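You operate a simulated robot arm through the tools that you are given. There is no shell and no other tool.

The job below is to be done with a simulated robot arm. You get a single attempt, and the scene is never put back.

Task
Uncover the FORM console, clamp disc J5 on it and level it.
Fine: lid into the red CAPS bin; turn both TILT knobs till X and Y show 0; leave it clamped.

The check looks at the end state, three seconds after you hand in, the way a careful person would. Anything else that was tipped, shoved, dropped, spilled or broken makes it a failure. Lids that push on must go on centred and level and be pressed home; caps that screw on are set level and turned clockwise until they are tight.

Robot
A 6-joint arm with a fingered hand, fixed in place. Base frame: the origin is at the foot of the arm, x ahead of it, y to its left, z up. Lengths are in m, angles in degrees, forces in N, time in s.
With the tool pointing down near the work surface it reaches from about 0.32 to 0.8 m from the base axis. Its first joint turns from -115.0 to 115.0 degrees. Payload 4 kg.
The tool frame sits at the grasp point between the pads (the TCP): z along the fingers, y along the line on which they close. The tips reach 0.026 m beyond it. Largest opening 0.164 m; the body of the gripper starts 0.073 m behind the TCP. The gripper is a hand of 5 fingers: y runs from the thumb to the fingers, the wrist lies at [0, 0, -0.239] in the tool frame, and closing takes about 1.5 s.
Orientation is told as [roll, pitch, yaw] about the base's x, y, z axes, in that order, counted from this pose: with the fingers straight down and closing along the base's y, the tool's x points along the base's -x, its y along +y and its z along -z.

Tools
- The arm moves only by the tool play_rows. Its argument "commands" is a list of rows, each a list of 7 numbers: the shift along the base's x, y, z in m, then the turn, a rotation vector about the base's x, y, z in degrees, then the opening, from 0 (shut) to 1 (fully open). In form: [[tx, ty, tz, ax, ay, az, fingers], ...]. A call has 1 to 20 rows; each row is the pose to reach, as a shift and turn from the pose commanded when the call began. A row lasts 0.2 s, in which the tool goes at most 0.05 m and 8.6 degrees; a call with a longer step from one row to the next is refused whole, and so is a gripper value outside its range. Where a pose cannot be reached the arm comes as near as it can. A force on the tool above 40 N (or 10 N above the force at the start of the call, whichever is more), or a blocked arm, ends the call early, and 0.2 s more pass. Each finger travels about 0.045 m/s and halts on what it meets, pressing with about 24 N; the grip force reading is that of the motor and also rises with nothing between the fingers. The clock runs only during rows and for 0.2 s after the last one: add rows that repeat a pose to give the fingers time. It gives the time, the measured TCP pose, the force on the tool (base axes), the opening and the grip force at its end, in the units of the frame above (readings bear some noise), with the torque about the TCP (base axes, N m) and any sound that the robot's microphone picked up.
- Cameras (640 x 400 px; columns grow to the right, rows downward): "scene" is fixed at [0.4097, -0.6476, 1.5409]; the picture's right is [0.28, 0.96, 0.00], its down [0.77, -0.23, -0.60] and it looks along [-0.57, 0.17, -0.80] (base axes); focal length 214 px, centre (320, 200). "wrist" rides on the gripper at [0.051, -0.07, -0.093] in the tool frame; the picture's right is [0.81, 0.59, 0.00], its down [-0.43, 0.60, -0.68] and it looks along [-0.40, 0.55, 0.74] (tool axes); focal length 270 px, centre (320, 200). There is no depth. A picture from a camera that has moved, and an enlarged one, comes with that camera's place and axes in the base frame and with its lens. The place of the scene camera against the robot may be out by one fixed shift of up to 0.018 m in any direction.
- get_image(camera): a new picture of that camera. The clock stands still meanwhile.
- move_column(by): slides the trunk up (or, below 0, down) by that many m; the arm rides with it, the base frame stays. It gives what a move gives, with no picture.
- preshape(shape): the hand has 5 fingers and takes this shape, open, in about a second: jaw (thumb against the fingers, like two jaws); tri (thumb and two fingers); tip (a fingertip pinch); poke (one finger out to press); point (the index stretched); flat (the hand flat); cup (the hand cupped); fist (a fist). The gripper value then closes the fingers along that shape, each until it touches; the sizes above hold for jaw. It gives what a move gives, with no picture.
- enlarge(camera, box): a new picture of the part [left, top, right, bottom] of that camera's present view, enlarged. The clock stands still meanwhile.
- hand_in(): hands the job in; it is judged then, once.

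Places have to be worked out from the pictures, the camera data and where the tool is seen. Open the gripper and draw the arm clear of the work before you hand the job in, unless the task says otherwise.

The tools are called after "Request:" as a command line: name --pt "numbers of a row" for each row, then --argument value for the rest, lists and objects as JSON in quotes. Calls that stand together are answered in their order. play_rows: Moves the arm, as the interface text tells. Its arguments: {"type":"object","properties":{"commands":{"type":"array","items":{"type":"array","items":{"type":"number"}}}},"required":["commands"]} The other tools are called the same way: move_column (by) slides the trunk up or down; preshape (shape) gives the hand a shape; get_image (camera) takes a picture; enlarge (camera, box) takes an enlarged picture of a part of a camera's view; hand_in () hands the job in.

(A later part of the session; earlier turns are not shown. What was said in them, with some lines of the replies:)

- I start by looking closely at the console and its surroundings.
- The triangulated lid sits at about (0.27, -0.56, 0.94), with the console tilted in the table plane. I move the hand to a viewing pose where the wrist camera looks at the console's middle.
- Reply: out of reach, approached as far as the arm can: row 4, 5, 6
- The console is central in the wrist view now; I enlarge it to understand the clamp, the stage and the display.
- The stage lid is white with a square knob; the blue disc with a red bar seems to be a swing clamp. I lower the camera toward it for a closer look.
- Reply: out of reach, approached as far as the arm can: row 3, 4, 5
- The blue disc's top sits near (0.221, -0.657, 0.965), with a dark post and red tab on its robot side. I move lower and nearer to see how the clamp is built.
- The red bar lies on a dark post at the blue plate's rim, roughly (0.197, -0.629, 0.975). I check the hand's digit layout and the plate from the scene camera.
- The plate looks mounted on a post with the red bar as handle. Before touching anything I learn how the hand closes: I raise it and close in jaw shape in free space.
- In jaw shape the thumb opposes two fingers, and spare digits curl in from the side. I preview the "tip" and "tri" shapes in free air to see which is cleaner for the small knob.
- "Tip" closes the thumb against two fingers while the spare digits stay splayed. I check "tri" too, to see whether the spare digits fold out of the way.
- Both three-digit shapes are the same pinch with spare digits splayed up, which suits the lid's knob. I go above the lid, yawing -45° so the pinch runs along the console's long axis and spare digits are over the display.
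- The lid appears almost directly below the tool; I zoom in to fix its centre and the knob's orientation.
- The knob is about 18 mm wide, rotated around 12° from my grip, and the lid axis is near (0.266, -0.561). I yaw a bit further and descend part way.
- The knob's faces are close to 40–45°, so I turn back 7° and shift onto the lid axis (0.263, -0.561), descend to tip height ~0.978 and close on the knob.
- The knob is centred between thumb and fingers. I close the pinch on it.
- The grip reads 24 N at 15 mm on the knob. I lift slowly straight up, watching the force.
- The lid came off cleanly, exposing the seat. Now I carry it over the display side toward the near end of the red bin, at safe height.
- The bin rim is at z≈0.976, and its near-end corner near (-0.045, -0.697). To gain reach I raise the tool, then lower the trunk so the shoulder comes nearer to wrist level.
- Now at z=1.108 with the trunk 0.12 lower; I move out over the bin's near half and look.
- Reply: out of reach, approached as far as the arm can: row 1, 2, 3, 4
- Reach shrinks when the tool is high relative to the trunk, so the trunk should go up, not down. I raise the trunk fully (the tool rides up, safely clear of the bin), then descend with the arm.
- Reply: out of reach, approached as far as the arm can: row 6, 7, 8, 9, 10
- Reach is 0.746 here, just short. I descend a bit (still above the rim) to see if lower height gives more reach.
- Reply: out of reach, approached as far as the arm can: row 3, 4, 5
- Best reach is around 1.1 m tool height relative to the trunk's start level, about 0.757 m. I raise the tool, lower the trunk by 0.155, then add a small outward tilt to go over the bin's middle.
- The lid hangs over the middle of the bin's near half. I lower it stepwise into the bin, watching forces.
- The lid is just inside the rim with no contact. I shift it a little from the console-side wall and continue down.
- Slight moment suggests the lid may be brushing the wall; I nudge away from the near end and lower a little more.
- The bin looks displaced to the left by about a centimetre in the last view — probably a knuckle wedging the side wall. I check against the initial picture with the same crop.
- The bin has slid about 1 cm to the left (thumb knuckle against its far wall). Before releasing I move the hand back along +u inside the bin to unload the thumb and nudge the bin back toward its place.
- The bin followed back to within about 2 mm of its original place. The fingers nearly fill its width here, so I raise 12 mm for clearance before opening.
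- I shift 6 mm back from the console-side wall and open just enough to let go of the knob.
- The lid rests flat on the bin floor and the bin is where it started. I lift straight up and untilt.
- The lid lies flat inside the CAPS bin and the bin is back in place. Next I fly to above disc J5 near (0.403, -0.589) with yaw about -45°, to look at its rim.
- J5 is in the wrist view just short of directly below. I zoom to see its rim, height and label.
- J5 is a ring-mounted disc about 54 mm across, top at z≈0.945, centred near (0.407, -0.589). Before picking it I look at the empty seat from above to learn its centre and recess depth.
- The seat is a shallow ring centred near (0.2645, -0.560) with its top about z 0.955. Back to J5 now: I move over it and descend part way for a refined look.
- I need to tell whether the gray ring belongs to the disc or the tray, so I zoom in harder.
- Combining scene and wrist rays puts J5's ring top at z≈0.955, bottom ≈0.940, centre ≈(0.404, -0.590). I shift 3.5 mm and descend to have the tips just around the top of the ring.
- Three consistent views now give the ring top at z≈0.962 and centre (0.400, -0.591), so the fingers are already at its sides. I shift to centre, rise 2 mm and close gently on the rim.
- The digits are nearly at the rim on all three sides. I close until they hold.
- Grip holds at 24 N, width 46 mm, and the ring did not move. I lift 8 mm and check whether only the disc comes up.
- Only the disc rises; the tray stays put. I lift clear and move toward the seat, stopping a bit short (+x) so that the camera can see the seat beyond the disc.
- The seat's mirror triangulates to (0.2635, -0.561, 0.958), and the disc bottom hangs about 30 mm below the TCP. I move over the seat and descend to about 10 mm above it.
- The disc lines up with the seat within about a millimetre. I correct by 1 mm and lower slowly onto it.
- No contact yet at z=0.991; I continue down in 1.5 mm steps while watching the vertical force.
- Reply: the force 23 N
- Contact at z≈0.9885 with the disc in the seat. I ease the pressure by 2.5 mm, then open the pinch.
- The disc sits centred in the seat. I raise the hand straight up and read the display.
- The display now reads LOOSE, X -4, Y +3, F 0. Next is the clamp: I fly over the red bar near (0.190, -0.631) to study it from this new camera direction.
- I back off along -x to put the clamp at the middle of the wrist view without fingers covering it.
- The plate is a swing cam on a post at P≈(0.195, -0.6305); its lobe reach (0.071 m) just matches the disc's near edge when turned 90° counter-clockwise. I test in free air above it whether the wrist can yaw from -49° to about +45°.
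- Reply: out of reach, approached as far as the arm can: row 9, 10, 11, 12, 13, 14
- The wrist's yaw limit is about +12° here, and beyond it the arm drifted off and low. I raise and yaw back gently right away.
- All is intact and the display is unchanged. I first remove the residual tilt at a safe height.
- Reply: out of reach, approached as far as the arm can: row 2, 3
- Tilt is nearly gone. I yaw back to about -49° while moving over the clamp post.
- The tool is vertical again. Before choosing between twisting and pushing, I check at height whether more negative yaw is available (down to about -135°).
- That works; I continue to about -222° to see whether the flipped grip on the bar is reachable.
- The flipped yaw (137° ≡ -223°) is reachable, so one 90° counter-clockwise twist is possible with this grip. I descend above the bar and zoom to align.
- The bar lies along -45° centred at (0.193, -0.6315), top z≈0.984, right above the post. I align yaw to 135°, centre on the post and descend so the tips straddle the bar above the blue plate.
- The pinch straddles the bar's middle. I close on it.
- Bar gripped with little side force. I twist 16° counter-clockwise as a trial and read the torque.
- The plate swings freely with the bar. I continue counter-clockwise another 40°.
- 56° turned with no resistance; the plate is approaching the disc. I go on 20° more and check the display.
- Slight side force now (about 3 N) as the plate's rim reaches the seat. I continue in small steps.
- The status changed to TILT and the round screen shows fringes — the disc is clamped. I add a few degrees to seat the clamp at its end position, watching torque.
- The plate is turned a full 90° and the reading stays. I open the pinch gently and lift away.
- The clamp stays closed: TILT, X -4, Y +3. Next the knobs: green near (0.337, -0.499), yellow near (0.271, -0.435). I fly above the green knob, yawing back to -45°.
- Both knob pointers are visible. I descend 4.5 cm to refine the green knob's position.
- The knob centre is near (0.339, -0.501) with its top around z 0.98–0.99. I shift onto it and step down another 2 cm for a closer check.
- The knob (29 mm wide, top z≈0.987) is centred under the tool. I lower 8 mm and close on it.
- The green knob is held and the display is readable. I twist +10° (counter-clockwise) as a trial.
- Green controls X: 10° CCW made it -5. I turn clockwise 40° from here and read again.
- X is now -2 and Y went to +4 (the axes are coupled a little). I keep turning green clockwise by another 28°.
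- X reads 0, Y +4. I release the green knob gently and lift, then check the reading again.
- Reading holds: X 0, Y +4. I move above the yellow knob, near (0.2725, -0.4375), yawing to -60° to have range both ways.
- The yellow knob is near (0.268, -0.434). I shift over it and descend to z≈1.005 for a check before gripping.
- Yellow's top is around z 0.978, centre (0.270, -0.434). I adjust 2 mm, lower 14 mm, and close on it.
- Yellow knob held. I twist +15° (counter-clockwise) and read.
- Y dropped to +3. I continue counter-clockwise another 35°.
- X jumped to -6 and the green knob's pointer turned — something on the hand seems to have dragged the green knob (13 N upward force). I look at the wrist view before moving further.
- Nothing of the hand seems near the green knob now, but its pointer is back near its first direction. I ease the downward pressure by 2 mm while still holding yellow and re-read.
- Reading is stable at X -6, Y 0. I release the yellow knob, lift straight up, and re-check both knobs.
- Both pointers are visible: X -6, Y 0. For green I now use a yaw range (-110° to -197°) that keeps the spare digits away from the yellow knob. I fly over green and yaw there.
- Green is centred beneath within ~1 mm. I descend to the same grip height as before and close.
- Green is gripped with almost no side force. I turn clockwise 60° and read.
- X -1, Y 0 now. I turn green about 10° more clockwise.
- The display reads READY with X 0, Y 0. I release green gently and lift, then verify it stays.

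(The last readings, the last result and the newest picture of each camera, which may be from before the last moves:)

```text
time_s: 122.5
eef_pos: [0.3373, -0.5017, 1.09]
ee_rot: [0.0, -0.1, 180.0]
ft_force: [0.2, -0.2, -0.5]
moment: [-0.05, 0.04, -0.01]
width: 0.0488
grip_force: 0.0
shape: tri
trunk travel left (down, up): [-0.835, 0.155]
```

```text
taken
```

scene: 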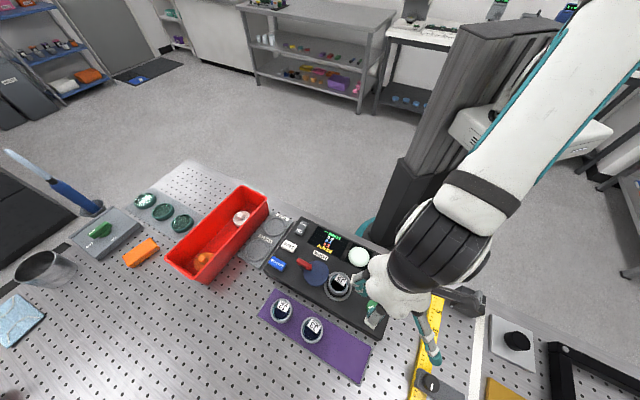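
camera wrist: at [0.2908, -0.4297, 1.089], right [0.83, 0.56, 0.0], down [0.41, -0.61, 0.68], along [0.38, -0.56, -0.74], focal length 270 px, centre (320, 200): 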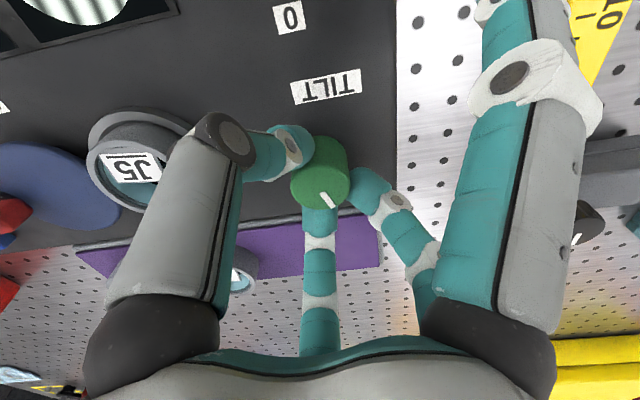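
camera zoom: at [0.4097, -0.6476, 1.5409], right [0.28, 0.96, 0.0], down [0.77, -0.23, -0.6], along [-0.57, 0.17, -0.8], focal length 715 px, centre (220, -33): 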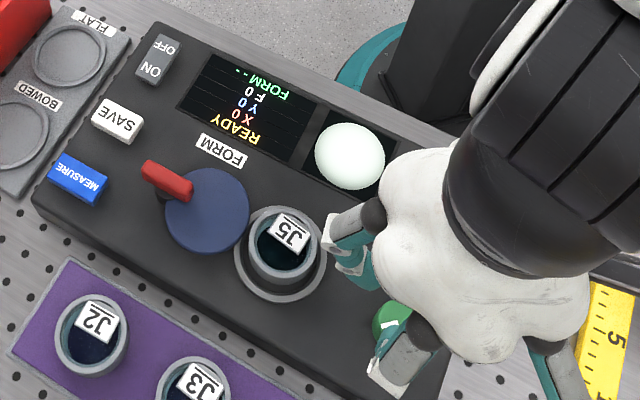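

READY holds at X 0, Y 0 with the clamp closed. I now raise the hand well clear, away from the table items, and open it.

Request:
play_rows --pt "0 0 0.03 0 0 0 0.3" --pt "0 0 0.07 0 0 0 0.3" --pt "0 0 0.11 0 0 0 0.4" --pt "0 0 0.15 0 0 0 0.6" --pt "0 0.02 0.18 0 0 0 0.8" --pt "-0.01 0.05 0.2 0 0 0 1" --pt "-0.02 0.08 0.21 0 0 0 1" --pt "-0.03 0.1 0.21 0 0 0 1" --pt "-0.03 0.1 0.21 0 0 0 1" --pt "-0.03 0.1 0.21 0 0 0 1"

Request:
get_image --camera "scene"

Request:
enlarge --camera "scene" --box '[240, 190, 420, 390]'

Request:
enlarge --camera "scene" --box '[120, 170, 320, 300]'

```text
time_s: 124.7
eef_pos: [0.3097, -0.4026, 1.2974]
ee_rot: [0.1, 0.0, 180.0]
ft_force: [0.3, 0.2, 0.0]
moment: [0.01, -0.02, 0.0]
width: 0.1639
grip_force: 0.0
shape: tri
trunk travel left (down, up): [-0.835, 0.155]
```

```text
taken
```

scene: 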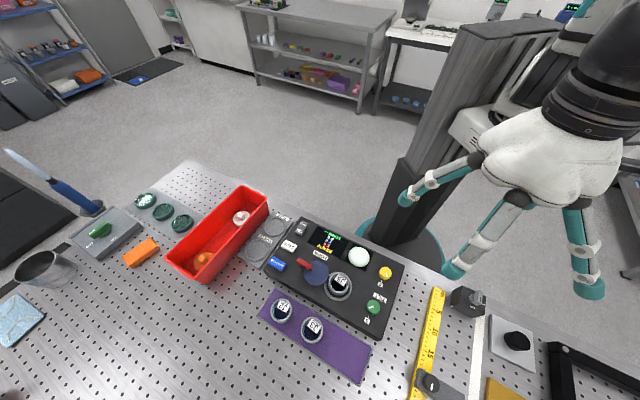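

```text
2.00 times, centred on (330, 290) of scene
camera zoom: at [0.4097, -0.6476, 1.5409], right [0.28, 0.96, 0.0], down [0.77, -0.23, -0.6], along [-0.57, 0.17, -0.8], focal length 429 px, centre (300, 20)
```

zoom: 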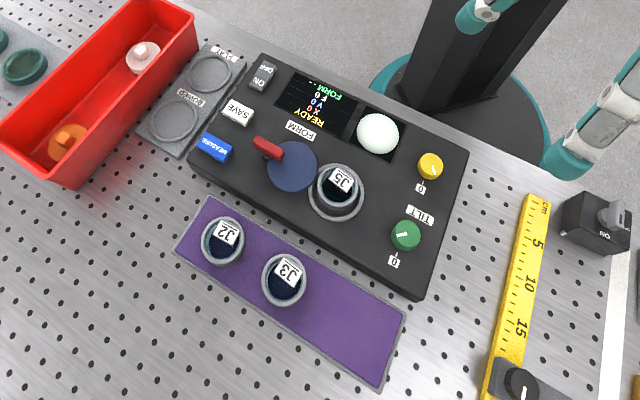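

```text
3.08 times, centred on (220, 235) of scene
camera zoom: at [0.4097, -0.6476, 1.5409], right [0.28, 0.96, 0.0], down [0.77, -0.23, -0.6], along [-0.57, 0.17, -0.8], focal length 660 px, centre (628, 92)
```

zoom: 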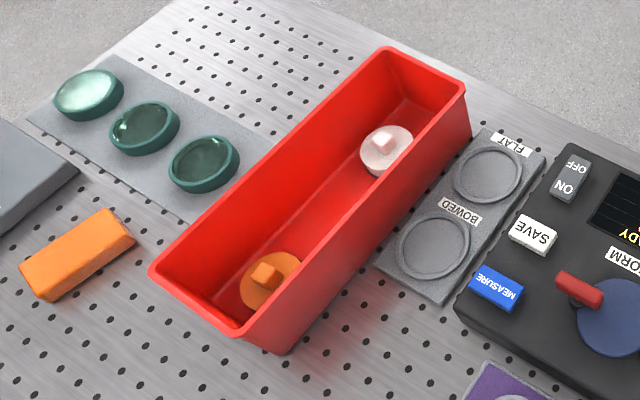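

Everything else matches the first picture: bin, tray, other discs, ruler. One last close look at the display and the clamp before handing in.

Request:
enlarge --camera "scene" --box '[300, 215, 400, 300]'

```text
4.71 times, centred on (350, 258) of scene
camera zoom: at [0.4097, -0.6476, 1.5409], right [0.28, 0.96, 0.0], down [0.77, -0.23, -0.6], along [-0.57, 0.17, -0.8], focal length 1009 px, centre (179, -71)
```

zoom: 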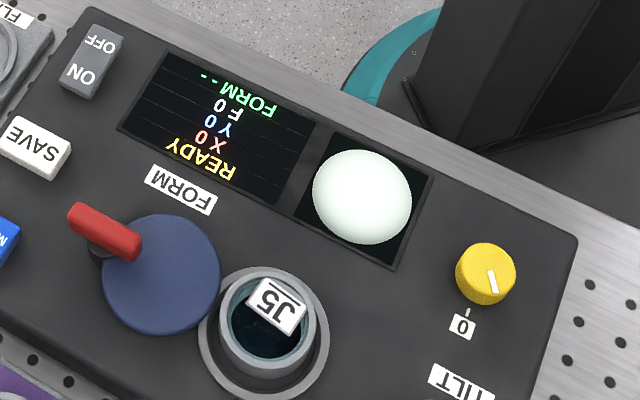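

The display reads READY, X 0, Y 0. J5 is clamped in its seat, the lid is in the CAPS bin, and the hand is open and clear, so I hand in.

Request:
hand_in

```text
The job is handed in.
```

The job is handed in. The white lid is in the red CAPS bin, and J5 is seated and clamped on the FORM console. The display reads READY with X 0 and Y 0.

- **CAPS bin:** While I was lowering the lid, the hand slid the bin about 1 cm. I moved it back, and it now sits within a few millimetres of where it started.
- **Green knob:** It turned back partway while I was turning the yellow knob, and X went to -6. I don't know what moved it. I set it again, and X and Y were still 0 when I checked at the end.
- **Rest of the scene:** In the last pictures the other discs, the tray and the ruler were where they started. The hand is open and clear of the console.
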